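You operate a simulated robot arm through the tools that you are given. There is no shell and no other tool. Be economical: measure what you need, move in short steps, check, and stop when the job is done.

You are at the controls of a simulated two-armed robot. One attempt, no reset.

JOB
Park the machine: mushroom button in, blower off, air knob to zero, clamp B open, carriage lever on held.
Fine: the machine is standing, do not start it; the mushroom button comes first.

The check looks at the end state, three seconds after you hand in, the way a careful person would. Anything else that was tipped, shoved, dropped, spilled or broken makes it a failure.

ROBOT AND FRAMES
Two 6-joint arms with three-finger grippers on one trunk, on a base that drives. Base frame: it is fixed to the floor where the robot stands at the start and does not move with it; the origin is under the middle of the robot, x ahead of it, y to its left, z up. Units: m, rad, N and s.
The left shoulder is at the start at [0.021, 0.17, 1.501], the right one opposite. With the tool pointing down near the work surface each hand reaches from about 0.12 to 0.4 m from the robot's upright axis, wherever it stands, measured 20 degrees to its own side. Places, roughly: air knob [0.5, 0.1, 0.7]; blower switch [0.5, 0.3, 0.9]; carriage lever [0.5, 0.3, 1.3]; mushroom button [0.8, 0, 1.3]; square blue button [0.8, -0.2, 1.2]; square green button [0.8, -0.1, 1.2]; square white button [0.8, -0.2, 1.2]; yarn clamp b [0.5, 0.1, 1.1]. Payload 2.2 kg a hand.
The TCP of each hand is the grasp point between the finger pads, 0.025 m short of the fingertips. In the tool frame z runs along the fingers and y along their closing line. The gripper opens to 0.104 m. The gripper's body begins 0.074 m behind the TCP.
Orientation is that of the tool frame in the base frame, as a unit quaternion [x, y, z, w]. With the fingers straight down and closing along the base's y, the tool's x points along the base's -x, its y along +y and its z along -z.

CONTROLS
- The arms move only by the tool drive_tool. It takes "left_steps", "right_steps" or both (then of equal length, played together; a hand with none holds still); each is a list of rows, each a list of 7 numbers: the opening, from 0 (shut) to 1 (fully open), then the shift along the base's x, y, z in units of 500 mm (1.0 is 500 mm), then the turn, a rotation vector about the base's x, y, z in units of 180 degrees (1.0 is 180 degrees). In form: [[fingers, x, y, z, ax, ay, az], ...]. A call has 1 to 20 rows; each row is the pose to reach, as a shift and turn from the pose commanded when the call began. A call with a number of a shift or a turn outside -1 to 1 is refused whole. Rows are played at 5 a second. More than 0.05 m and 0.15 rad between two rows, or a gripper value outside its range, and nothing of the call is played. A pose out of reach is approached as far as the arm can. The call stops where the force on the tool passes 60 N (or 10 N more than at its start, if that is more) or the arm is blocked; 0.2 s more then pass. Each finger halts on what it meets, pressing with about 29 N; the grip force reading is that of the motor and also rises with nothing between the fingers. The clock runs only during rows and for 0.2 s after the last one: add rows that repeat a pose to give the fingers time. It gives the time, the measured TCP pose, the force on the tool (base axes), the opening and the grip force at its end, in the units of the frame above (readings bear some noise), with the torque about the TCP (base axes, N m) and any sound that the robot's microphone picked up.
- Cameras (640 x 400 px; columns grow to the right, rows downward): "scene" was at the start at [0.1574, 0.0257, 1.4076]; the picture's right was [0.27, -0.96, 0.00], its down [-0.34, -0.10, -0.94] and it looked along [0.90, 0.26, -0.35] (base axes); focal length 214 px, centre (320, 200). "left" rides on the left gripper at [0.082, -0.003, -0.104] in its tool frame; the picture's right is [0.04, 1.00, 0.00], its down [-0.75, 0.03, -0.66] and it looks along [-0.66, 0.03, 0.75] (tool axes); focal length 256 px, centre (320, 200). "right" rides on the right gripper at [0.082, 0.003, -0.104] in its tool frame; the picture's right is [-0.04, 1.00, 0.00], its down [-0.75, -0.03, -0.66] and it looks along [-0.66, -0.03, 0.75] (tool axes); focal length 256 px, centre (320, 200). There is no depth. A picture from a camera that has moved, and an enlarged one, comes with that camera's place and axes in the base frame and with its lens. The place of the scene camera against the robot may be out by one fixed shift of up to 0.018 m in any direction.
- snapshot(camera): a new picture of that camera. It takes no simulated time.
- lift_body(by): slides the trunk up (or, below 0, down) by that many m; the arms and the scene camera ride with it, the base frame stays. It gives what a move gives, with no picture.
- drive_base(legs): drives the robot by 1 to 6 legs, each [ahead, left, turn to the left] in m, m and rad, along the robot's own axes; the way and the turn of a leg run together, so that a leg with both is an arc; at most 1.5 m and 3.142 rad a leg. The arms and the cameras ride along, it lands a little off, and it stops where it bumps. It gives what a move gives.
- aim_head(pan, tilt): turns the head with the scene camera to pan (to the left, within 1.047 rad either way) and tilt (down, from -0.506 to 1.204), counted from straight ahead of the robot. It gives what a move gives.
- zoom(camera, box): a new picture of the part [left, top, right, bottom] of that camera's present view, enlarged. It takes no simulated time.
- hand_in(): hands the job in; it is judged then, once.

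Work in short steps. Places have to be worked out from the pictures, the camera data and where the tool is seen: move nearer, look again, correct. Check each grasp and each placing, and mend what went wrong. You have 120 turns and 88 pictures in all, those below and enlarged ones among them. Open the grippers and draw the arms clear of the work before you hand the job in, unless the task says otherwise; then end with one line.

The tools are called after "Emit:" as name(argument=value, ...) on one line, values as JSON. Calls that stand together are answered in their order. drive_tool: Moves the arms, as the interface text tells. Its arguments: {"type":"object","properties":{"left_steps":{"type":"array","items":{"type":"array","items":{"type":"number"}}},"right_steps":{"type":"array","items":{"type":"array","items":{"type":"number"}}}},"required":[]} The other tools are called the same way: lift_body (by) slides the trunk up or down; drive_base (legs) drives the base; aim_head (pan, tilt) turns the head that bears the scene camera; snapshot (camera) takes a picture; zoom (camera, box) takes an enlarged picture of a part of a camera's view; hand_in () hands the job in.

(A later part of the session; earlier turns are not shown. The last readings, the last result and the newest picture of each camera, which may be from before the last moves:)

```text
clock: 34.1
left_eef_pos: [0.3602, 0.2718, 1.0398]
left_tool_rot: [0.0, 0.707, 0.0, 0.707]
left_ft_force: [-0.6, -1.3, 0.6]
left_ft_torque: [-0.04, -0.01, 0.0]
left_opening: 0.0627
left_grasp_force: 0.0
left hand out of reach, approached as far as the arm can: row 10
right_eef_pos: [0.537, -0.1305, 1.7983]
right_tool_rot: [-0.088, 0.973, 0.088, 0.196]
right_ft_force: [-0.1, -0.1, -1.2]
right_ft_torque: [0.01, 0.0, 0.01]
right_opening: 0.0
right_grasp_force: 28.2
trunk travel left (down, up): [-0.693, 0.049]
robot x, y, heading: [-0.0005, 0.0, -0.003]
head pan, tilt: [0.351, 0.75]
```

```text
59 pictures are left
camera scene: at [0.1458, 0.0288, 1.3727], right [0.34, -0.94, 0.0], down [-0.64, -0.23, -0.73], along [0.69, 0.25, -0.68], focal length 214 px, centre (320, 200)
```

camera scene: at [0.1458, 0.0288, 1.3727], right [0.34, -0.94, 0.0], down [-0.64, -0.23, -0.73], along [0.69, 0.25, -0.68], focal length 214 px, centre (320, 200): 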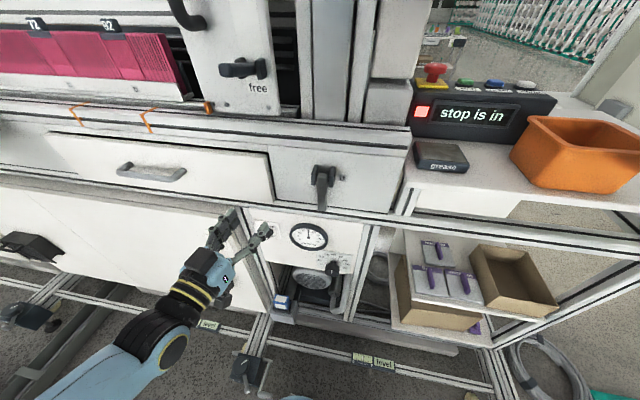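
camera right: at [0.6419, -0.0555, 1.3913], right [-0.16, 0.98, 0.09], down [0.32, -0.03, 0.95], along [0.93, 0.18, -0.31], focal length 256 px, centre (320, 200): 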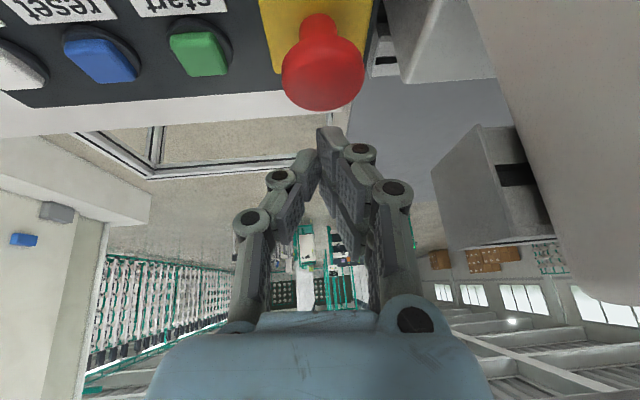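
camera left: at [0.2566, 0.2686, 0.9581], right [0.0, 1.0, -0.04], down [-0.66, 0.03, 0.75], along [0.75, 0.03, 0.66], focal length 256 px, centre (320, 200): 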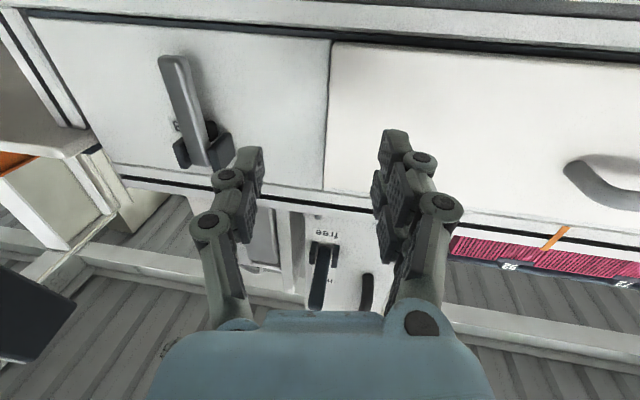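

Tool now points forward and the clamp handle is well seen: bracket near [0.515, 0.145, 1.107], handle end near [0.50, 0.145, 1.02]. I do clamp B from this height: line up in front of the handle.

Emit:
drive_tool(left_steps=[[0.6, 0, -0.05, 0, 0, 0, 0], [0.6, 0, -0.1, 0, 0, 0, 0], [0.6, 0, -0.15, 0, 0, 0, 0], [0.6, 0.02, -0.2, 0, 0, 0, 0], [0.6, 0.06, -0.254, -0.01, 0, 0, 0], [0.6, 0.1, -0.254, -0.02, 0, 0, 0], [0.6, 0.1, -0.254, -0.02, 0, 0, 0]])

Emit:
snapshot(camera="left")

Emit:
zoom(camera="scene", box=[220, 130, 420, 250])

```text
clock: 35.9
left_eef_pos: [0.4024, 0.1714, 1.0163]
left_tool_rot: [0.042, 0.711, 0.018, 0.701]
left_ft_force: [-0.2, -0.4, -0.1]
left_ft_torque: [0.02, 0.0, 0.0]
left_opening: 0.0625
left_grasp_force: 0.1
right_eef_pos: [0.538, -0.1319, 1.7978]
right_tool_rot: [-0.088, 0.972, 0.089, 0.197]
right_ft_force: [-0.4, -1.1, 0.5]
right_ft_torque: [0.02, 0.04, -0.01]
right_opening: 0.0001
right_grasp_force: 28.7
trunk travel left (down, up): [-0.693, 0.049]
robot x, y, heading: [0.0016, 0.0016, 0.003]
head pan, tilt: [0.351, 0.75]
stopped in row 7 (left hand): the arm was blocked; the commanded pose is now the measured one
```

```text
58 pictures are left
camera left: at [0.2977, 0.1786, 0.9363], right [0.04, 1.0, 0.04], down [-0.65, -0.01, 0.76], along [0.76, -0.06, 0.64], focal length 256 px, centre (320, 200)
```

left: 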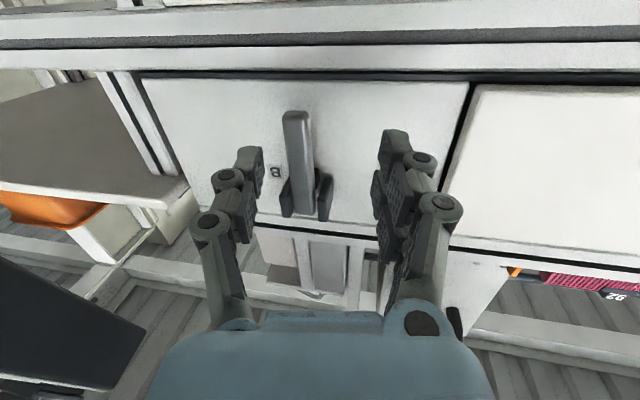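

```text
3.20 times, centred on (320, 190) of scene
camera zoom: at [0.1459, 0.0288, 1.3727], right [0.34, -0.94, 0.0], down [-0.64, -0.23, -0.73], along [0.69, 0.25, -0.68], focal length 686 px, centre (320, 232)
```

zoom: 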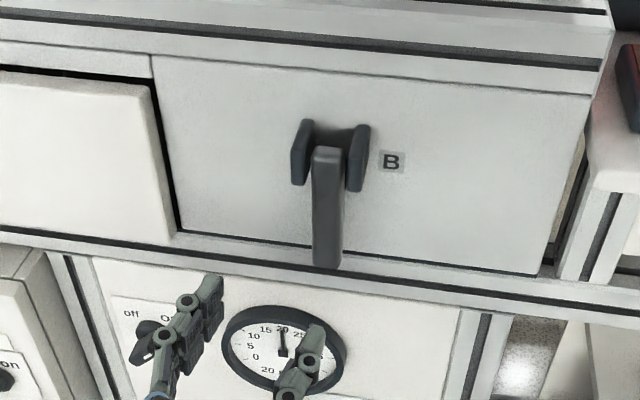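

The arm was "blocked" with no contact force at [0.40, 0.17, 1.02], likely its own trunk/elbow. I try going forward first (away from the trunk), then sideways.

Emit:
drive_tool(left_steps=[[0.6, 0.03, 0, 0, 0, 0, 0], [0.6, 0.06, 0, 0, 0, 0, 0], [0.6, 0.08, -0.02, 0.0, 0, 0, 0], [0.6, 0.08, -0.04, 0.0, 0, 0, 0]])

Emit:
aim_head(pan=0.5, tilt=1.1)

Emit:
snapshot(camera="scene")

```text
clock: 36.9
left_eef_pos: [0.437, 0.1622, 1.011]
left_tool_rot: [0.057, 0.713, 0.024, 0.698]
left_ft_force: [0.4, 0.6, 0.6]
left_ft_torque: [-0.02, 0.0, 0.01]
left_opening: 0.0626
left_grasp_force: 0.0
right_eef_pos: [0.5376, -0.1311, 1.7973]
right_tool_rot: [-0.087, 0.972, 0.089, 0.197]
right_ft_force: [0.5, -0.5, -0.3]
right_ft_torque: [-0.01, 0.03, 0.0]
right_opening: 0.0
right_grasp_force: 28.2
trunk travel left (down, up): [-0.693, 0.049]
robot x, y, heading: [0.0024, 0.0007, -0.003]
head pan, tilt: [0.351, 0.75]
```

```text
clock: 37.7
left_eef_pos: [0.4396, 0.1612, 1.0115]
left_tool_rot: [0.057, 0.712, 0.025, 0.699]
left_ft_force: [0.3, 0.1, -0.2]
left_ft_torque: [-0.02, 0.03, 0.01]
left_opening: 0.0627
left_grasp_force: 0.1
right_eef_pos: [0.537, -0.1334, 1.7978]
right_tool_rot: [-0.087, 0.972, 0.088, 0.197]
right_ft_force: [0.4, -0.7, 0.2]
right_ft_torque: [0.0, 0.0, 0.01]
right_opening: 0.0
right_grasp_force: 28.5
trunk travel left (down, up): [-0.693, 0.049]
robot x, y, heading: [-0.0022, -0.0005, -0.003]
head pan, tilt: [0.499, 1.1]
```

```text
56 pictures are left
camera scene: at [0.1233, 0.0303, 1.3471], right [0.48, -0.88, 0.0], down [-0.78, -0.43, -0.45], along [0.4, 0.22, -0.89], focal length 214 px, centre (320, 200)
```

scene: 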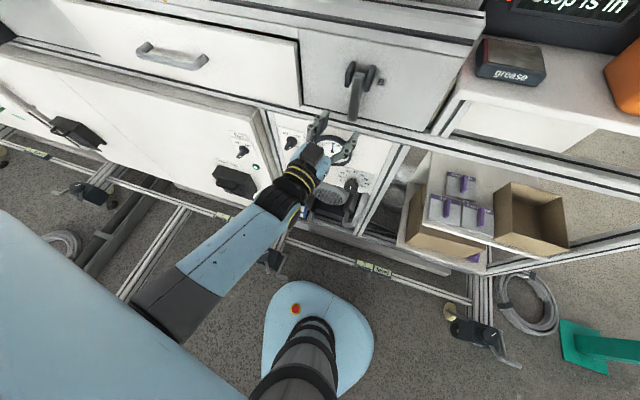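

It moves now, with a small roll error. I correct the roll and line up at the handle's y and height, then look.

Emit:
drive_tool(left_steps=[[0.6, 0, -0.01, 0.02, -0.012, 0, 0.005], [0.6, 0, -0.02, 0.03, -0.025, 0, 0.01], [0.6, 0, -0.028, 0.04, -0.037, 0.0, 0.014], [0.6, 0, -0.028, 0.04, -0.037, 0.0, 0.014]])

Emit:
snapshot(camera="left")

Emit:
zoom(camera="scene", box=[240, 40, 460, 180])

```text
clock: 38.9
left_eef_pos: [0.447, 0.17, 1.0355]
left_tool_rot: [0.034, 0.705, 0.015, 0.708]
left_ft_force: [-0.3, 0.2, 0.3]
left_ft_torque: [-0.01, 0.0, 0.01]
left_opening: 0.0624
left_grasp_force: 0.1
right_eef_pos: [0.5379, -0.1314, 1.7977]
right_tool_rot: [-0.088, 0.972, 0.088, 0.197]
right_ft_force: [1.1, 0.1, 0.9]
right_ft_torque: [-0.02, 0.0, 0.0]
right_opening: 0.0
right_grasp_force: 28.5
trunk travel left (down, up): [-0.693, 0.049]
robot x, y, heading: [0.0031, -0.0003, -0.004]
head pan, tilt: [0.499, 1.1]
stopped in row 4 (left hand): the arm was blocked; the commanded pose is now the measured one
```

```text
55 pictures are left
camera left: at [0.3436, 0.176, 0.9541], right [0.03, 1.0, 0.03], down [-0.66, -0.01, 0.75], along [0.75, -0.04, 0.66], focal length 256 px, centre (320, 200)
```

left: 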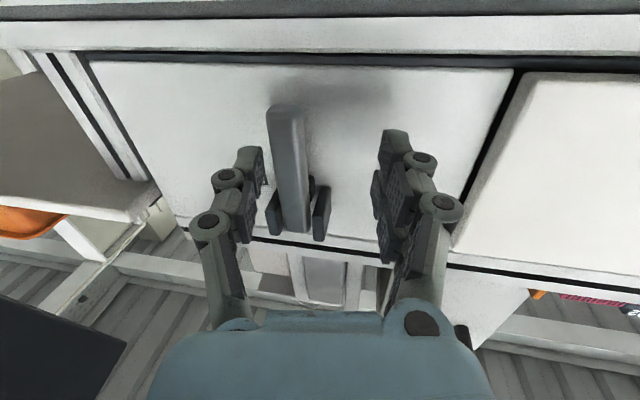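

```text
2.86 times, centred on (350, 110) of scene
camera zoom: at [0.1233, 0.0304, 1.347], right [0.48, -0.88, 0.0], down [-0.78, -0.43, -0.45], along [0.4, 0.22, -0.89], focal length 613 px, centre (234, 457)
```

zoom: 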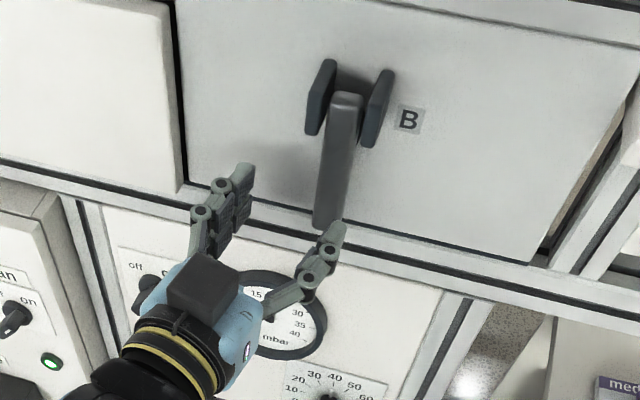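

Something in the arm limits motion toward −y here; the handle lies ~2–3 cm further right. I retract a little and drive the base 0.1 m right so the work is on the left arm's side.

Emit:
drive_tool(left_steps=[[0.6, -0.06, 0.02, 0, 0, 0, 0], [0.6, -0.12, 0.04, 0, 0, 0, 0]])

Emit:
drive_base(legs=[[0, -0.1, 0]])

Emit:
snapshot(camera="left")

```text
clock: 39.5
left_eef_pos: [0.3843, 0.1899, 1.0375]
left_tool_rot: [0.033, 0.705, 0.015, 0.709]
left_ft_force: [-0.6, 0.0, -0.5]
left_ft_torque: [0.04, -0.01, -0.03]
left_opening: 0.0623
left_grasp_force: 0.1
right_eef_pos: [0.5379, -0.1302, 1.798]
right_tool_rot: [-0.087, 0.973, 0.088, 0.197]
right_ft_force: [-1.3, -0.7, -0.2]
right_ft_torque: [0.01, -0.01, 0.01]
right_opening: 0.0002
right_grasp_force: 28.6
trunk travel left (down, up): [-0.693, 0.049]
robot x, y, heading: [0.0002, -0.0038, -0.002]
head pan, tilt: [0.499, 1.1]
```

```text
clock: 40.6
left_eef_pos: [0.3852, 0.0921, 1.0372]
left_tool_rot: [0.032, 0.705, 0.015, 0.708]
left_ft_force: [0.7, -0.7, -0.3]
left_ft_torque: [-0.03, -0.02, 0.01]
left_opening: 0.0622
left_grasp_force: 0.1
right_eef_pos: [0.5382, -0.2302, 1.7985]
right_tool_rot: [-0.087, 0.972, 0.09, 0.197]
right_ft_force: [0.1, -0.1, 0.2]
right_ft_torque: [0.02, -0.01, 0.02]
right_opening: 0.0
right_grasp_force: 28.8
trunk travel left (down, up): [-0.693, 0.049]
robot x, y, heading: [-0.0012, -0.0972, -0.003]
head pan, tilt: [0.499, 1.1]
```

```text
53 pictures are left
camera left: at [0.2824, 0.0975, 0.9558], right [0.03, 1.0, 0.03], down [-0.66, 0.0, 0.75], along [0.75, -0.04, 0.66], focal length 256 px, centre (320, 200)
```

left: 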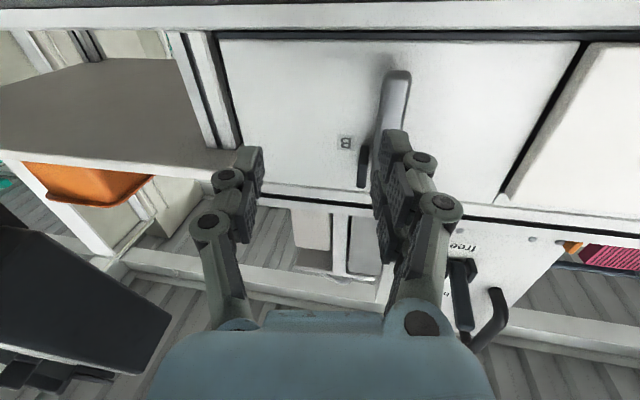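

Handle y≈0.148. I shift left to it with a small roll correction and approach to x≈0.46.

Emit:
drive_tool(left_steps=[[0.6, 0.0, 0.056, -0.005, -0.01, 0, 0], [0.6, 0.0, 0.112, -0.012, -0.021, 0, 0], [0.6, 0.06, 0.112, -0.012, -0.021, 0, 0], [0.6, 0.12, 0.112, -0.012, -0.021, 0, 0], [0.6, 0.15, 0.112, -0.012, -0.021, 0, 0], [0.6, 0.15, 0.112, -0.012, -0.021, 0, 0]])

Emit:
snapshot(camera="left")

Emit:
snapshot(camera="scene")

```text
clock: 42.0
left_eef_pos: [0.459, 0.1482, 1.0334]
left_tool_rot: [0.01, 0.705, -0.009, 0.709]
left_ft_force: [-0.2, -0.6, 0.1]
left_ft_torque: [0.01, 0.01, 0.0]
left_opening: 0.0624
left_grasp_force: 0.0
right_eef_pos: [0.5372, -0.2294, 1.7987]
right_tool_rot: [-0.087, 0.973, 0.088, 0.197]
right_ft_force: [0.5, 0.2, -0.8]
right_ft_torque: [0.0, -0.04, -0.02]
right_opening: 0.0
right_grasp_force: 28.3
trunk travel left (down, up): [-0.693, 0.049]
robot x, y, heading: [0.0019, -0.0975, -0.0]
head pan, tilt: [0.499, 1.1]
```

```text
52 pictures are left
camera left: at [0.3569, 0.1484, 0.9509], right [0.03, 1.0, -0.04], down [-0.66, 0.05, 0.75], along [0.75, 0.01, 0.66], focal length 256 px, centre (320, 200)
```

left: 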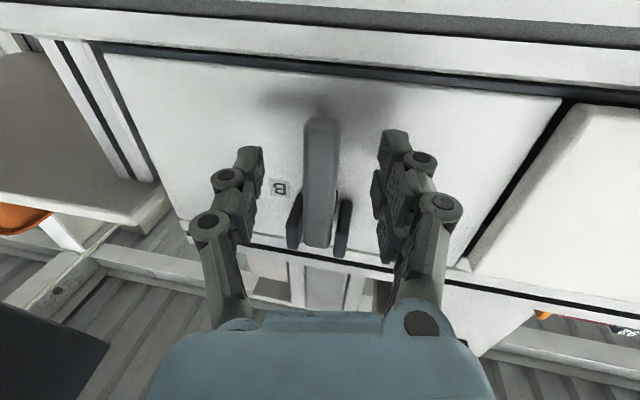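

```text
51 pictures are left
camera scene: at [0.1233, -0.0664, 1.347], right [0.48, -0.88, 0.0], down [-0.78, -0.43, -0.45], along [0.4, 0.22, -0.89], focal length 214 px, centre (320, 200)
```

scene: 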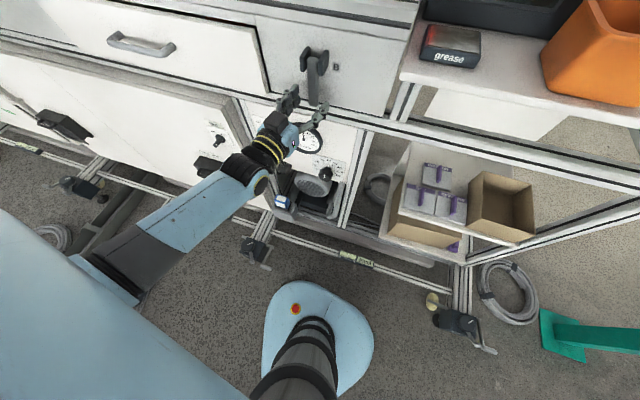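

The handle is centred between the fingers. I go 3 cm forward and close on it.

Emit:
drive_tool(left_steps=[[0.6, 0.03, 0, 0, 0, 0, 0], [0.6, 0.056, 0, 0, 0, 0, 0], [0.3, 0.056, 0, 0, 0, 0, 0], [0.1, 0.056, 0, 0, 0, 0, 0], [0, 0.056, 0, 0, 0, 0, 0], [0, 0.056, 0, 0, 0, 0, 0]])

Emit:
snapshot(camera="left")

```text
clock: 43.4
left_eef_pos: [0.4888, 0.1503, 1.0335]
left_tool_rot: [0.009, 0.705, -0.01, 0.709]
left_ft_force: [-1.1, 7.4, 0.7]
left_ft_torque: [-0.41, 0.05, 0.25]
left_opening: 0.0177
left_grasp_force: 43.4
right_eef_pos: [0.5366, -0.227, 1.7984]
right_tool_rot: [-0.088, 0.972, 0.089, 0.197]
right_ft_force: [-0.2, -0.3, 0.3]
right_ft_torque: [-0.04, -0.01, 0.02]
right_opening: 0.0
right_grasp_force: 28.2
trunk travel left (down, up): [-0.693, 0.049]
robot x, y, heading: [0.0008, -0.0969, 0.003]
head pan, tilt: [0.499, 1.1]
```

```text
50 pictures are left
camera left: at [0.3851, 0.1496, 0.9508], right [0.03, 1.0, -0.04], down [-0.66, 0.05, 0.75], along [0.75, 0.01, 0.66], focal length 256 px, centre (320, 200)
```

left: 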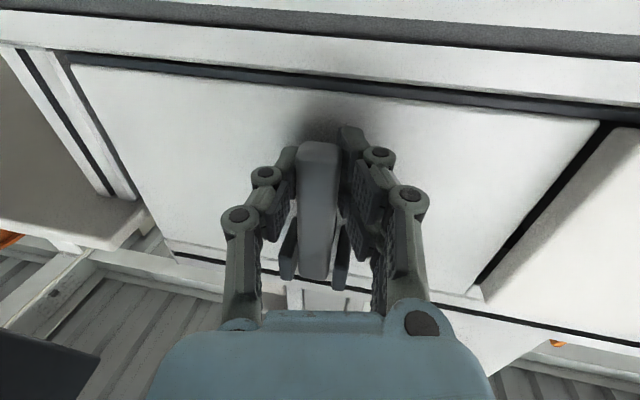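

Gripped. I swing the handle outward and up about its pivot (~[0.515, 0.15, 1.105]) by 20°, turning the tool with it.

Emit:
drive_tool(left_steps=[[0, -0.016, -0.002, 0.006, 0, 0.037, 0], [0, -0.031, -0.004, 0.014, 0, 0.074, 0], [0, -0.046, -0.006, 0.025, 0, 0.111, 0], [0, -0.046, -0.006, 0.025, 0, 0.111, 0]])

Emit:
snapshot(camera="left")

```text
clock: 44.4
left_eef_pos: [0.4658, 0.1462, 1.0382]
left_tool_rot: [0.009, 0.822, -0.013, 0.57]
left_ft_force: [0.9, -6.4, -28.5]
left_ft_torque: [-1.32, 0.54, 0.52]
left_opening: 0.0188
left_grasp_force: 43.6
left hand out of reach, approached as far as the arm can: row 2
right_eef_pos: [0.5411, -0.2277, 1.7974]
right_tool_rot: [-0.087, 0.972, 0.088, 0.198]
right_ft_force: [0.0, -0.2, -0.3]
right_ft_torque: [-0.02, 0.03, -0.03]
right_opening: 0.0001
right_grasp_force: 27.7
trunk travel left (down, up): [-0.693, 0.049]
robot x, y, heading: [0.0015, -0.0939, -0.002]
head pan, tilt: [0.499, 1.1]
```

```text
49 pictures are left
camera left: at [0.3398, 0.146, 0.999], right [0.01, 1.0, -0.05], down [-0.35, 0.05, 0.94], along [0.94, 0.01, 0.35], focal length 256 px, centre (320, 200)
```

left: 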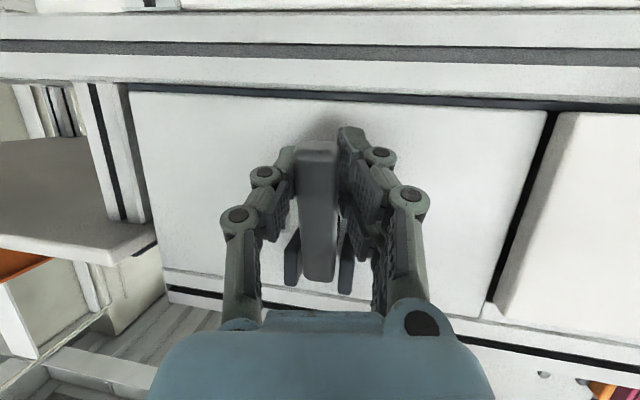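

The handle follows; the −28 N shows the pivot is nearer than assumed: fit gives pivot [0.491, 1.1015], r≈0.068, handle at ~21°. I continue on the corrected arc to ~61°.

Emit:
drive_tool(left_steps=[[0, -0.0172, 0, -0.0078, 0, 0.0444, 0], [0, -0.033, 0, 0.0028, 0, 0.0889, 0], [0, -0.0472, 0, 0.0152, 0, 0.1333, 0], [0, -0.0596, 0, 0.0296, 0, 0.1778, 0], [0, -0.0698, 0, 0.0458, 0, 0.2222, 0], [0, -0.0698, 0, 0.0458, 0, 0.2222, 0]])

Emit:
snapshot(camera="left")

```text
clock: 45.8
left_eef_pos: [0.4321, 0.1404, 1.0689]
left_tool_rot: [0.005, 0.965, -0.014, 0.263]
left_ft_force: [5.5, -28.8, 3.8]
left_ft_torque: [-1.23, -0.22, 1.15]
left_opening: 0.0223
left_grasp_force: 44.8
right_eef_pos: [0.5383, -0.2351, 1.7968]
right_tool_rot: [-0.087, 0.972, 0.09, 0.197]
right_ft_force: [0.0, 0.0, -0.7]
right_ft_torque: [-0.02, 0.03, -0.03]
right_opening: 0.0001
right_grasp_force: 28.5
trunk travel left (down, up): [-0.693, 0.049]
robot x, y, heading: [0.0006, -0.0933, -0.0]
head pan, tilt: [0.499, 1.1]
```

```text
48 pictures are left
camera left: at [0.3087, 0.1407, 1.1179], right [-0.02, 1.0, -0.04], down [0.32, 0.05, 0.95], along [0.95, 0.0, -0.32], focal length 256 px, centre (320, 200)
```

left: 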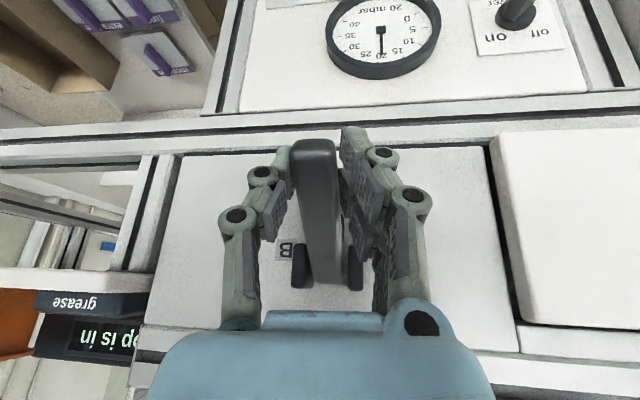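

Handle at ~61°, following well. I relieve the side force a bit and continue to ~100°.

Emit:
drive_tool(left_steps=[[0, -0.01, -0.01, 0.0166, 0, 0.0444, 0], [0, -0.0154, -0.01, 0.0346, 0, 0.0889, 0], [0, -0.0184, -0.01, 0.0534, 0, 0.1333, 0], [0, -0.0188, -0.01, 0.0722, 0, 0.1778, 0], [0, -0.0166, -0.01, 0.0912, 0, 0.2222, 0], [0, -0.0166, -0.01, 0.0912, 0, 0.2222, 0]])

Emit:
aim_head(pan=0.5, tilt=0.6)

Emit:
snapshot(camera="left")

Emit:
snapshot(camera="scene")

```text
clock: 47.1
left_eef_pos: [0.4462, 0.1398, 1.0469]
left_tool_rot: [-0.005, 0.997, -0.01, -0.079]
left_ft_force: [-12.3, -2.0, 19.0]
left_ft_torque: [0.88, -1.73, 0.31]
left_opening: 0.0015
left_grasp_force: 29.9
left hand out of reach, approached as far as the arm can: row 4, 5, 6
right_eef_pos: [0.5346, -0.2268, 1.7978]
right_tool_rot: [-0.088, 0.972, 0.089, 0.197]
right_ft_force: [0.5, -0.9, 0.5]
right_ft_torque: [0.03, 0.01, 0.03]
right_opening: 0.0
right_grasp_force: 28.5
trunk travel left (down, up): [-0.693, 0.049]
robot x, y, heading: [0.0011, -0.0985, -0.0]
head pan, tilt: [0.499, 1.1]
stopped in row 6 (left hand): the force on the tool passed its limit at 137 N (the readings are from after the stop); the commanded pose is now the measured one
```

```text
clock: 48.0
left_eef_pos: [0.4475, 0.1404, 1.047]
left_tool_rot: [-0.004, 0.997, -0.011, -0.08]
left_ft_force: [-7.9, -2.2, 17.4]
left_ft_torque: [0.58, -1.11, 0.11]
left_opening: 0.0012
left_grasp_force: 29.7
right_eef_pos: [0.535, -0.2278, 1.7973]
right_tool_rot: [-0.089, 0.972, 0.089, 0.197]
right_ft_force: [0.8, -0.5, 0.1]
right_ft_torque: [-0.01, 0.03, 0.01]
right_opening: 0.0001
right_grasp_force: 28.1
trunk travel left (down, up): [-0.693, 0.049]
robot x, y, heading: [0.0019, -0.0953, -0.002]
head pan, tilt: [0.499, 0.6]
```

```text
47 pictures are left
camera left: at [0.3836, 0.1395, 1.1624], right [-0.05, 1.0, -0.01], down [0.85, 0.05, 0.53], along [0.53, 0.01, -0.85], focal length 256 px, centre (320, 200)
```

left: 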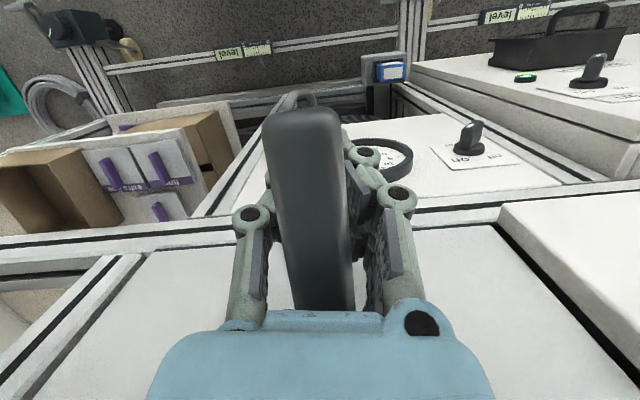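

```text
46 pictures are left
camera scene: at [0.1426, -0.0543, 1.386], right [0.48, -0.88, 0.0], down [-0.49, -0.27, -0.83], along [0.72, 0.4, -0.56], focal length 214 px, centre (320, 200)
```

scene: 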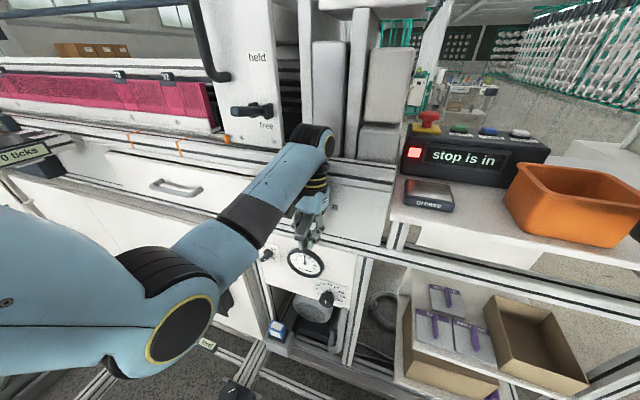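

The grip slipped when the arm changed configuration, but the handle stayed at ~63° and is now captured between the finger links above the closed tips. I lift it by hooking from below: 4 cm up.

Emit:
drive_tool(left_steps=[[0, 0, 0, 0.02, 0, 0, 0], [0, 0, 0, 0.04, 0, 0, 0], [0, -0.004, 0, 0.06, 0, 0, 0], [0, -0.006, 0, 0.08, 0, 0, 0]])

Emit:
snapshot(camera="left")

Emit:
zoom(camera="scene", box=[230, 120, 430, 240])

```text
clock: 49.0
left_eef_pos: [0.4467, 0.1398, 1.0467]
left_tool_rot: [-0.004, 0.997, -0.011, -0.08]
left_ft_force: [-5.9, -0.3, 21.2]
left_ft_torque: [0.63, -1.2, 0.11]
left_opening: 0.0013
left_grasp_force: 30.0
left hand out of reach, approached as far as the arm can: row 1, 2, 3, 4
right_eef_pos: [0.5347, -0.2272, 1.7967]
right_tool_rot: [-0.089, 0.972, 0.089, 0.197]
right_ft_force: [0.5, 0.5, -0.1]
right_ft_torque: [0.0, -0.01, -0.01]
right_opening: 0.0001
right_grasp_force: 28.1
trunk travel left (down, up): [-0.693, 0.049]
robot x, y, heading: [0.0029, -0.0963, -0.001]
head pan, tilt: [0.499, 0.6]
```

```text
45 pictures are left
camera left: at [0.3836, 0.1395, 1.1624], right [-0.05, 1.0, -0.01], down [0.85, 0.05, 0.53], along [0.53, 0.01, -0.85], focal length 256 px, centre (320, 200)
```

left: 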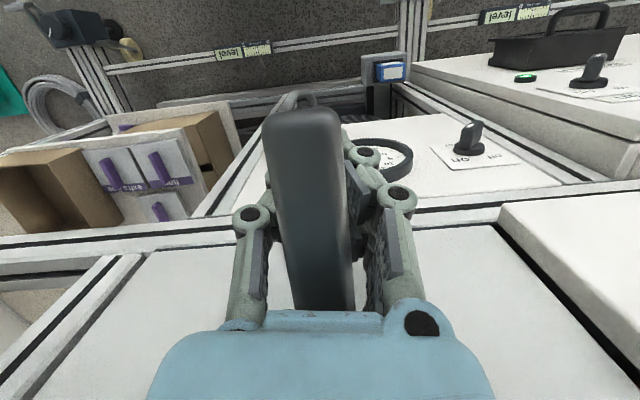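

```text
3.20 times, centred on (330, 180) of scene
camera zoom: at [0.1426, -0.0543, 1.386], right [0.48, -0.88, 0.0], down [-0.49, -0.27, -0.83], along [0.72, 0.4, -0.56], focal length 686 px, centre (288, 264)
```

zoom: 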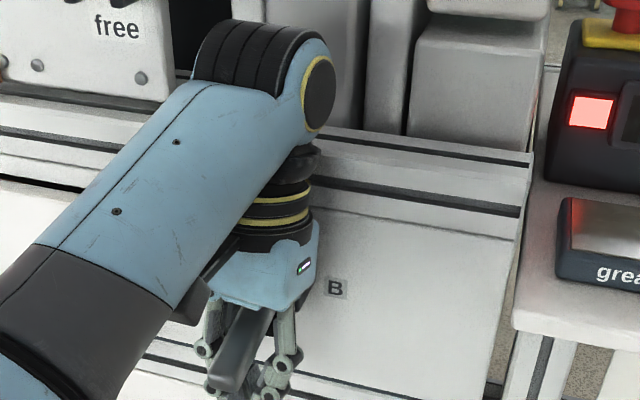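

The arm solver refuses upward motion here, but the trunk can rise: lifting the body 3 cm carries the hooked handle up with the hand.

Emit:
lift_body(by=0.03)

Emit:
snapshot(camera="left")

```text
clock: 49.6
left_eef_pos: [0.4456, 0.1411, 1.0646]
left_tool_rot: [-0.008, 0.996, -0.01, -0.092]
left_ft_force: [12.4, 4.4, -16.8]
left_ft_torque: [0.27, 0.45, 0.83]
left_opening: 0.0066
left_grasp_force: 30.9
right_eef_pos: [0.5435, -0.2257, 1.8239]
right_tool_rot: [-0.088, 0.973, 0.087, 0.195]
right_ft_force: [0.0, -0.4, -0.2]
right_ft_torque: [0.04, -0.04, 0.0]
right_opening: 0.0
right_grasp_force: 28.8
trunk travel left (down, up): [-0.721, 0.021]
robot x, y, heading: [0.0011, -0.0979, -0.002]
head pan, tilt: [0.499, 0.6]
stopped: the force on the tool passed its limit at 82 N (the readings are from after the stop); the commanded pose is now the measured one
```

```text
43 pictures are left
camera left: at [0.385, 0.1405, 1.1816], right [-0.06, 1.0, -0.01], down [0.86, 0.05, 0.51], along [0.51, 0.02, -0.86], focal length 256 px, centre (320, 200)
```

left: 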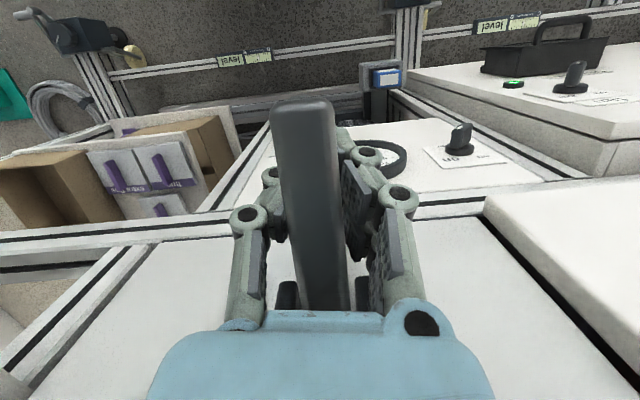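

The force limit was hit with the handle at ~74°, which suggests an end stop or a jam. I ease off and open the fingers to see the handle free.

Emit:
drive_tool(left_steps=[[0.05, 0, 0, -0.012, 0, 0, 0], [0.3, 0, 0, -0.012, 0, 0, 0], [0.5, 0, 0, -0.012, 0, 0, 0], [0.6, 0, 0, -0.012, 0, 0, 0], [0.6, 0, 0, -0.012, 0, 0, 0]])

Emit:
snapshot(camera="left")

Emit:
zoom(camera="scene", box=[230, 140, 430, 260])

```text
clock: 50.8
left_eef_pos: [0.4428, 0.1387, 1.0591]
left_tool_rot: [-0.005, 0.996, -0.012, -0.092]
left_ft_force: [-0.8, 0.5, -0.2]
left_ft_torque: [0.02, -0.03, 0.0]
left_opening: 0.0623
left_grasp_force: 0.0
right_eef_pos: [0.5393, -0.2264, 1.8249]
right_tool_rot: [-0.088, 0.973, 0.088, 0.196]
right_ft_force: [0.0, 0.3, 0.0]
right_ft_torque: [0.0, 0.07, 0.02]
right_opening: 0.0002
right_grasp_force: 28.8
trunk travel left (down, up): [-0.721, 0.021]
robot x, y, heading: [-0.001, -0.0957, 0.001]
head pan, tilt: [0.499, 0.6]
```

```text
42 pictures are left
camera left: at [0.3823, 0.1384, 1.1767], right [-0.05, 1.0, -0.02], down [0.86, 0.05, 0.51], along [0.51, 0.01, -0.86], focal length 256 px, centre (320, 200)
```

left: 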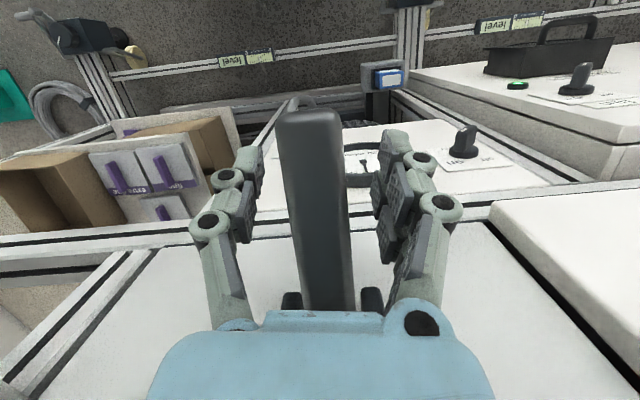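

```text
3.20 times, centred on (330, 200) of scene
camera zoom: at [0.1456, -0.0534, 1.4134], right [0.48, -0.88, 0.0], down [-0.5, -0.27, -0.82], along [0.72, 0.4, -0.57], focal length 686 px, centre (288, 200)
```

zoom: 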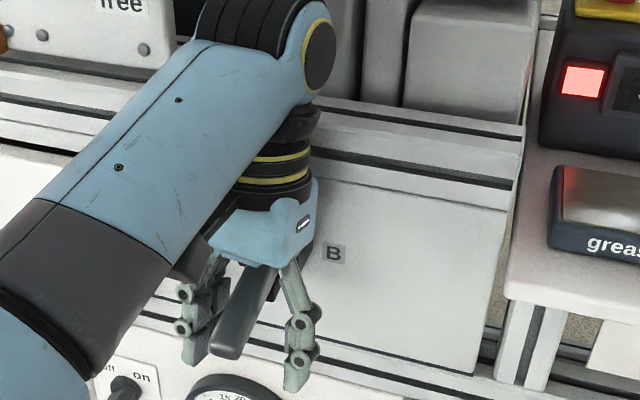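

The handle sits free at ~72°. I back the hand off in −x to see the whole clamp.

Emit:
drive_tool(left_steps=[[0.6, -0.04, 0, 0, 0, 0, 0], [0.6, -0.09, 0, 0, 0, 0, 0], [0.6, -0.14, 0.02, 0.0, 0, 0, 0], [0.6, -0.18, 0.06, 0.0, 0, 0, 0], [0.6, -0.18, 0.12, 0.0, 0, 0, 0]])

Emit:
snapshot(camera="scene")

Emit:
snapshot(camera="left")

```text
clock: 52.0
left_eef_pos: [0.3586, 0.2058, 1.0402]
left_tool_rot: [-0.006, 0.996, -0.012, -0.091]
left_ft_force: [0.1, 0.0, -0.7]
left_ft_torque: [-0.05, -0.02, 0.03]
left_opening: 0.0624
left_grasp_force: 0.1
left hand out of reach, approached as far as the arm can: row 1, 2, 3, 4, 5
right_eef_pos: [0.5392, -0.2231, 1.8238]
right_tool_rot: [-0.088, 0.973, 0.088, 0.194]
right_ft_force: [0.3, -0.9, -1.3]
right_ft_torque: [0.0, 0.02, -0.02]
right_opening: 0.0002
right_grasp_force: 28.7
trunk travel left (down, up): [-0.721, 0.021]
robot x, y, heading: [-0.0006, -0.0938, 0.004]
head pan, tilt: [0.499, 0.6]
```

```text
40 pictures are left
camera scene: at [0.1456, -0.0516, 1.4133], right [0.48, -0.88, 0.0], down [-0.5, -0.27, -0.82], along [0.72, 0.4, -0.57], focal length 214 px, centre (320, 200)
```

scene: 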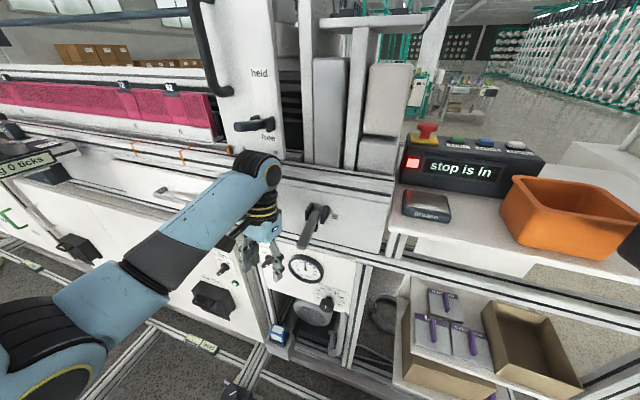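

```text
39 pictures are left
camera left: at [0.2978, 0.2039, 1.1569], right [-0.05, 1.0, -0.02], down [0.86, 0.05, 0.51], along [0.51, 0.01, -0.86], focal length 256 px, centre (320, 200)
```

left: 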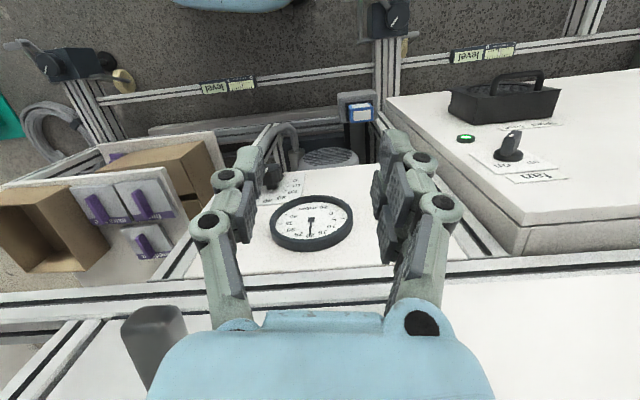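

Now the clamp is visible; I zoom in on it.

Emit:
zoom(camera="scene", box=[260, 170, 380, 270])

```text
4.00 times, centred on (320, 220) of scene
camera zoom: at [0.1456, -0.0516, 1.4133], right [0.48, -0.88, 0.0], down [-0.5, -0.27, -0.82], along [0.72, 0.4, -0.57], focal length 858 px, centre (320, 120)
```

zoom: 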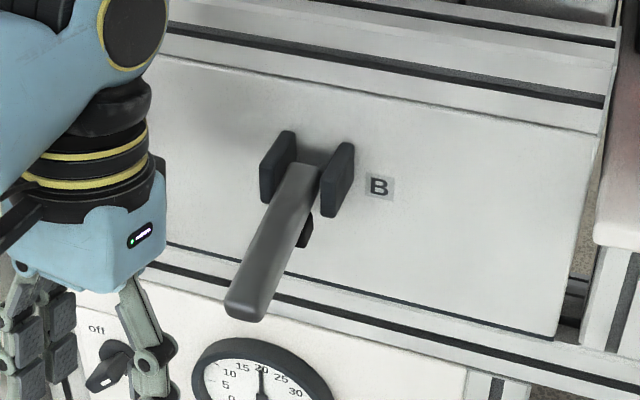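

The handle is only partly up, and the wrist probably met the rail above while lifting. Better: tool pointing forward, closed fingers under the handle, push up. I reorient the left tool to horizontal here first.

Emit:
drive_tool(left_steps=[[0.3, -0.003, 0.0, 0, 0, -0.0465, 0], [0.1, -0.006, 0.0, 0, 0, -0.093, 0], [0, -0.01, 0.0, 0, 0, -0.1395, 0], [0, -0.013, 0.0, -0.01, 0, -0.186, 0], [0, -0.016, 0, -0.02, 0, -0.2325, 0], [0, -0.02, 0, -0.03, 0, -0.279, 0], [0, -0.023, 0, -0.04, 0, -0.3255, 0], [0, -0.026, 0, -0.05, 0, -0.372, 0], [0, -0.03, 0, -0.06, 0, -0.4185, 0], [0, -0.033, 0, -0.07, 0, -0.465, 0], [0, -0.036, 0, -0.08, 0, -0.5115, 0], [0, -0.04, 0, -0.08, 0, -0.558, 0], [0, -0.04, 0, -0.08, 0, -0.558, 0]])

```text
clock: 54.8
left_eef_pos: [0.3338, 0.2054, 1.0021]
left_tool_rot: [0.005, 0.707, -0.011, 0.707]
left_ft_force: [0.1, 0.7, -0.1]
left_ft_torque: [-0.05, 0.01, 0.0]
left_opening: 0.0
left_grasp_force: 27.9
right_eef_pos: [0.5382, -0.2262, 1.8231]
right_tool_rot: [-0.089, 0.973, 0.089, 0.196]
right_ft_force: [-0.1, 0.5, -0.1]
right_ft_torque: [0.0, 0.01, 0.04]
right_opening: 0.0005
right_grasp_force: 28.9
trunk travel left (down, up): [-0.721, 0.021]
robot x, y, heading: [0.0013, -0.0951, -0.0]
head pan, tilt: [0.499, 0.6]
```

Reoriented. Now I move the shut fingers under the handle: TCP [0.43, 0.15, 0.99].

Emit:
drive_tool(left_steps=[[0, 0, -0.04, -0.02, 0, 0, 0], [0, 0, -0.11, -0.03, 0, 0, 0], [0, 0.06, -0.11, -0.03, 0, 0, 0], [0, 0.12, -0.11, -0.03, 0, 0, 0], [0, 0.192, -0.11, -0.03, 0, 0, 0], [0, 0.192, -0.11, -0.03, 0, 0, 0]])

Emit:
snapshot(camera="left")

```text
clock: 56.2
left_eef_pos: [0.4323, 0.1486, 0.9886]
left_tool_rot: [0.005, 0.707, -0.012, 0.707]
left_ft_force: [-0.4, -0.2, -0.9]
left_ft_torque: [-0.02, -0.01, 0.0]
left_opening: 0.0
left_grasp_force: 28.8
right_eef_pos: [0.5373, -0.226, 1.8247]
right_tool_rot: [-0.089, 0.972, 0.089, 0.197]
right_ft_force: [0.1, -0.3, -0.6]
right_ft_torque: [0.02, 0.01, -0.01]
right_opening: 0.0
right_grasp_force: 28.2
trunk travel left (down, up): [-0.721, 0.021]
robot x, y, heading: [-0.0022, -0.0933, -0.004]
head pan, tilt: [0.499, 0.6]
```

```text
37 pictures are left
camera left: at [0.3288, 0.1482, 0.9074], right [0.02, 1.0, -0.05], down [-0.65, 0.05, 0.75], along [0.76, 0.01, 0.66], focal length 256 px, centre (320, 200)
```

left: 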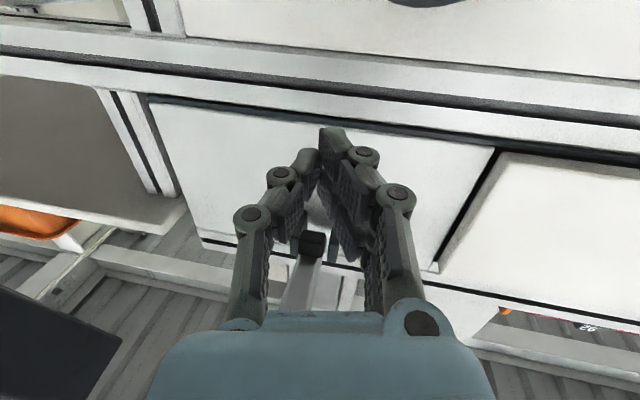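

Handle is right above the fingers. I lift steadily and watch the force.

Emit:
drive_tool(left_steps=[[0, 0, 0, 0.03, 0, 0, 0], [0, 0, 0, 0.06, 0, 0, 0], [0, 0, 0, 0.09, 0, 0, 0], [0, 0, 0, 0.12, 0, 0, 0], [0, 0, 0, 0.15, 0, 0, 0], [0, 0, 0, 0.18, 0, 0, 0], [0, 0, 0, 0.2, 0, 0, 0]])

Emit:
zoom(camera="scene", box=[220, 150, 420, 270])

```text
clock: 57.9
left_eef_pos: [0.4239, 0.1518, 1.0687]
left_tool_rot: [0.003, 0.725, -0.011, 0.689]
left_ft_force: [10.2, 10.6, -21.0]
left_ft_torque: [-0.25, 0.57, 0.23]
left_opening: 0.0
left_grasp_force: 28.0
right_eef_pos: [0.5393, -0.2223, 1.8248]
right_tool_rot: [-0.09, 0.973, 0.089, 0.194]
right_ft_force: [-1.7, -0.3, 0.5]
right_ft_torque: [0.0, -0.02, 0.02]
right_opening: 0.0
right_grasp_force: 28.5
trunk travel left (down, up): [-0.721, 0.021]
robot x, y, heading: [-0.0, -0.0955, 0.002]
head pan, tilt: [0.499, 0.6]
stopped in row 7 (left hand): the force on the tool passed its limit at 62 N (the readings are from after the stop); the commanded pose is now the measured one
```

```text
3.20 times, centred on (320, 210) of scene
camera zoom: at [0.1462, -0.0515, 1.4134], right [0.48, -0.88, 0.0], down [-0.5, -0.27, -0.82], along [0.72, 0.4, -0.57], focal length 686 px, centre (320, 168)
```

zoom: 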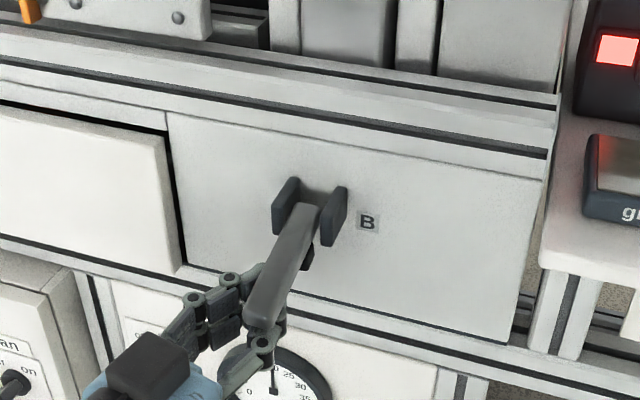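

Same stop point as before (~72°, 62 N), and the handle stays there by itself: the clamp is fully open against its stop. I lower and withdraw the left hand and at the same time swing the right arm higher, ready for lowering the trunk.

Emit:
drive_tool(left_steps=[[0, 0, 0, -0.05, 0, 0, 0], [0, 0, 0, -0.1, 0, 0, 0], [0, -0.03, 0, -0.12, 0, -0.01, 0], [0, -0.07, 0.02, -0.12, 0, -0.015, 0], [0, -0.12, 0.05, -0.12, 0, -0.015, 0], [0, -0.17, 0.09, -0.12, 0, -0.015, 0], [0, -0.17, 0.13, -0.12, 0, -0.015, 0], [0, -0.17, 0.16, -0.12, 0, -0.015, 0]], right_steps=[[0, -0.044, 0, 0.072, 0, -0.0228, 0], [0, -0.091, 0, 0.142, 0, -0.0456, 0], [0, -0.1446, 0, 0.208, 0, -0.0683, 0], [0, -0.202, 0, 0.27, 0, -0.0911, 0], [0, -0.262, 0, 0.326, 0, -0.114, 0], [0, -0.328, 0, 0.38, 0, -0.137, 0], [0, -0.398, 0, 0.43, 0, -0.16, 0], [0, -0.468, 0, 0.472, 0, -0.1825, 0]])

Emit:
aim_head(pan=0.45, tilt=0.85)

Emit:
snapshot(camera="scene")

```text
clock: 59.7
left_eef_pos: [0.339, 0.2322, 1.013]
left_tool_rot: [0.004, 0.704, -0.011, 0.71]
left_ft_force: [0.6, 0.1, -0.1]
left_ft_torque: [-0.03, 0.0, -0.01]
left_opening: 0.0
left_grasp_force: 28.0
right_eef_pos: [0.2926, -0.2256, 2.0585]
right_tool_rot: [-0.111, 0.877, 0.06, 0.465]
right_ft_force: [-1.7, 0.0, 0.0]
right_ft_torque: [-0.04, -0.02, -0.02]
right_opening: 0.0001
right_grasp_force: 28.4
right hand out of reach, approached as far as the arm can: row 8
trunk travel left (down, up): [-0.721, 0.021]
robot x, y, heading: [-0.0012, -0.0967, 0.002]
head pan, tilt: [0.499, 0.6]
```

```text
clock: 60.5
left_eef_pos: [0.3418, 0.2322, 1.0131]
left_tool_rot: [0.005, 0.704, -0.011, 0.71]
left_ft_force: [-0.6, -0.4, -1.1]
left_ft_torque: [-0.01, -0.04, -0.01]
left_opening: 0.0
left_grasp_force: 28.2
right_eef_pos: [0.2965, -0.2266, 2.0578]
right_tool_rot: [-0.11, 0.877, 0.061, 0.463]
right_ft_force: [0.2, 0.3, 0.5]
right_ft_torque: [0.01, -0.01, 0.02]
right_opening: 0.0001
right_grasp_force: 27.9
trunk travel left (down, up): [-0.721, 0.021]
robot x, y, heading: [0.0, -0.0981, 0.006]
head pan, tilt: [0.45, 0.85]
```

```text
35 pictures are left
camera scene: at [0.138, -0.0616, 1.3926], right [0.44, -0.9, 0.0], down [-0.68, -0.33, -0.66], along [0.59, 0.29, -0.75], focal length 214 px, centre (320, 200)
```

scene: 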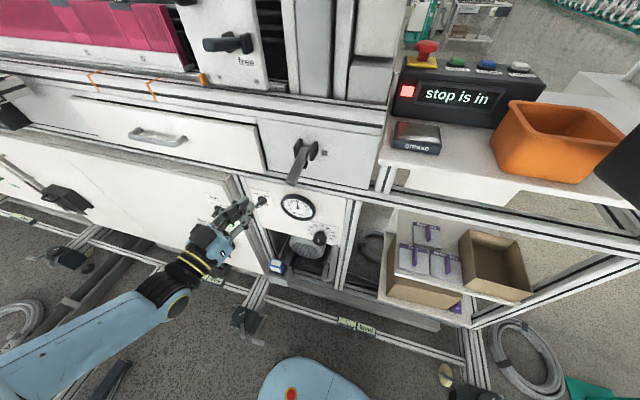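

The right arm is high and clear. The lever: handle end ≈[0.42, 0.27, 1.303], pivot ≈[0.53, 0.29, 1.283], axis along y, "held" above — so it too is to be pushed up. I raise the left hand to below the handle.

Emit:
drive_tool(left_steps=[[0, -0.02, 0.02, 0.08, 0, 0, 0], [0, -0.02, 0.04, 0.16, 0, 0, 0], [0, -0.02, 0.06, 0.24, 0, 0, 0], [0, -0.02, 0.08, 0.32, 0, 0, 0], [0, -0.02, 0.088, 0.4, 0, 0, 0], [0, 0.03, 0.088, 0.43, 0, 0, 0], [0, 0.1, 0.088, 0.45, 0, 0, 0], [0, 0.16, 0.088, 0.45, 0, 0, 0], [0, 0.16, 0.088, 0.45, 0, 0, 0]])

Emit:
aim_head(pan=0.6, tilt=0.3)

Emit:
snapshot(camera="scene")

Emit:
snapshot(camera="left")

```text
clock: 62.5
left_eef_pos: [0.4234, 0.2748, 1.238]
left_tool_rot: [0.005, 0.704, -0.011, 0.71]
left_ft_force: [0.9, 0.2, -0.1]
left_ft_torque: [-0.01, 0.02, -0.01]
left_opening: 0.0
left_grasp_force: 28.7
right_eef_pos: [0.2963, -0.227, 2.0586]
right_tool_rot: [-0.111, 0.877, 0.06, 0.463]
right_ft_force: [-1.2, -0.4, 0.0]
right_ft_torque: [0.01, -0.01, 0.0]
right_opening: 0.0
right_grasp_force: 28.2
trunk travel left (down, up): [-0.721, 0.021]
robot x, y, heading: [0.0006, -0.0999, 0.004]
head pan, tilt: [0.45, 0.85]
```

```text
clock: 63.4
left_eef_pos: [0.423, 0.274, 1.2379]
left_tool_rot: [0.004, 0.704, -0.011, 0.71]
left_ft_force: [-0.8, -0.3, -0.2]
left_ft_torque: [-0.03, 0.02, 0.04]
left_opening: 0.0
left_grasp_force: 28.1
right_eef_pos: [0.298, -0.227, 2.0587]
right_tool_rot: [-0.11, 0.877, 0.06, 0.464]
right_ft_force: [-0.8, 0.0, 0.0]
right_ft_torque: [-0.01, 0.0, -0.03]
right_opening: 0.0001
right_grasp_force: 28.4
trunk travel left (down, up): [-0.721, 0.021]
robot x, y, heading: [0.0021, -0.0925, 0.002]
head pan, tilt: [0.6, 0.3]
```

```text
34 pictures are left
camera scene: at [0.1445, -0.0427, 1.4408], right [0.57, -0.82, 0.0], down [-0.24, -0.17, -0.95], along [0.79, 0.54, -0.3], focal length 214 px, centre (320, 200)
```

scene: 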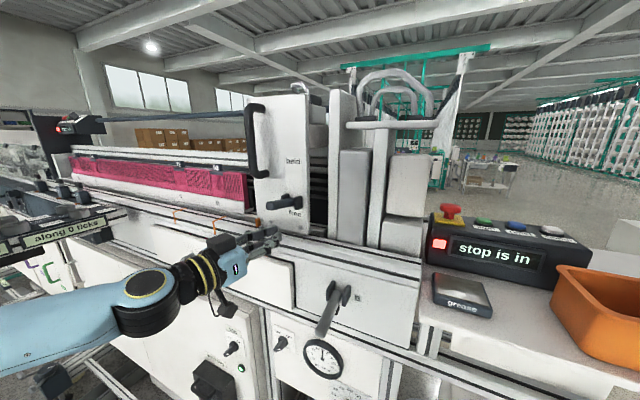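

```text
33 pictures are left
camera left: at [0.32, 0.2731, 1.1556], right [0.02, 1.0, -0.05], down [-0.66, 0.05, 0.75], along [0.75, 0.02, 0.66], focal length 256 px, centre (320, 200)
```

left: 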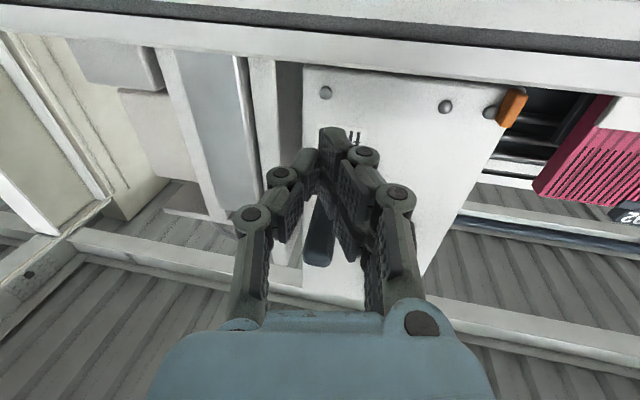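

Fingers are centred under the lever handle. I lift along its arc, force-guarded.

Emit:
drive_tool(left_steps=[[0, 0, 0, 0.04, 0, 0, 0], [0, 0, 0, 0.07, 0, 0, 0], [0, 0, 0, 0.1, 0, 0, 0], [0, 0.006, 0, 0.13, 0, 0, 0], [0, 0.016, 0, 0.155, 0, 0, 0], [0, 0.03, 0, 0.18, 0, 0, 0], [0, 0.046, 0, 0.2, 0, 0, 0]])

Emit:
zoom(camera="scene", box=[200, 120, 360, 270])

```text
clock: 65.0
left_eef_pos: [0.4444, 0.2743, 1.3386]
left_tool_rot: [0.005, 0.704, -0.012, 0.71]
left_ft_force: [-0.9, -1.0, 0.5]
left_ft_torque: [0.03, 0.0, 0.02]
left_opening: 0.0002
left_grasp_force: 28.7
right_eef_pos: [0.2974, -0.2265, 2.0582]
right_tool_rot: [-0.11, 0.878, 0.06, 0.463]
right_ft_force: [0.1, 0.4, 0.5]
right_ft_torque: [-0.01, 0.0, -0.06]
right_opening: 0.0001
right_grasp_force: 28.7
trunk travel left (down, up): [-0.721, 0.021]
robot x, y, heading: [0.0009, -0.0936, -0.006]
head pan, tilt: [0.6, 0.3]
```

```text
2.67 times, centred on (280, 195) of scene
camera zoom: at [0.1445, -0.0428, 1.4409], right [0.57, -0.82, 0.0], down [-0.24, -0.17, -0.96], along [0.79, 0.54, -0.3], focal length 572 px, centre (427, 213)
```

zoom: 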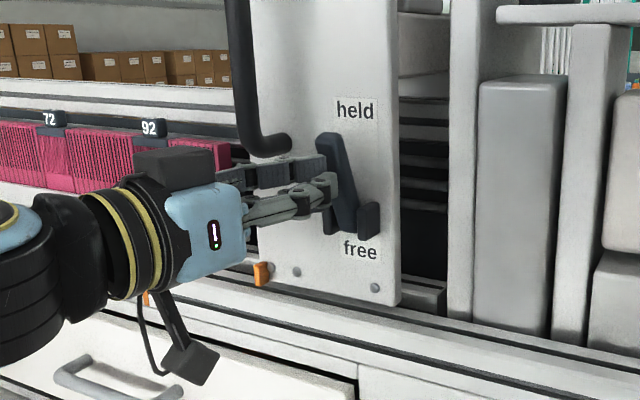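

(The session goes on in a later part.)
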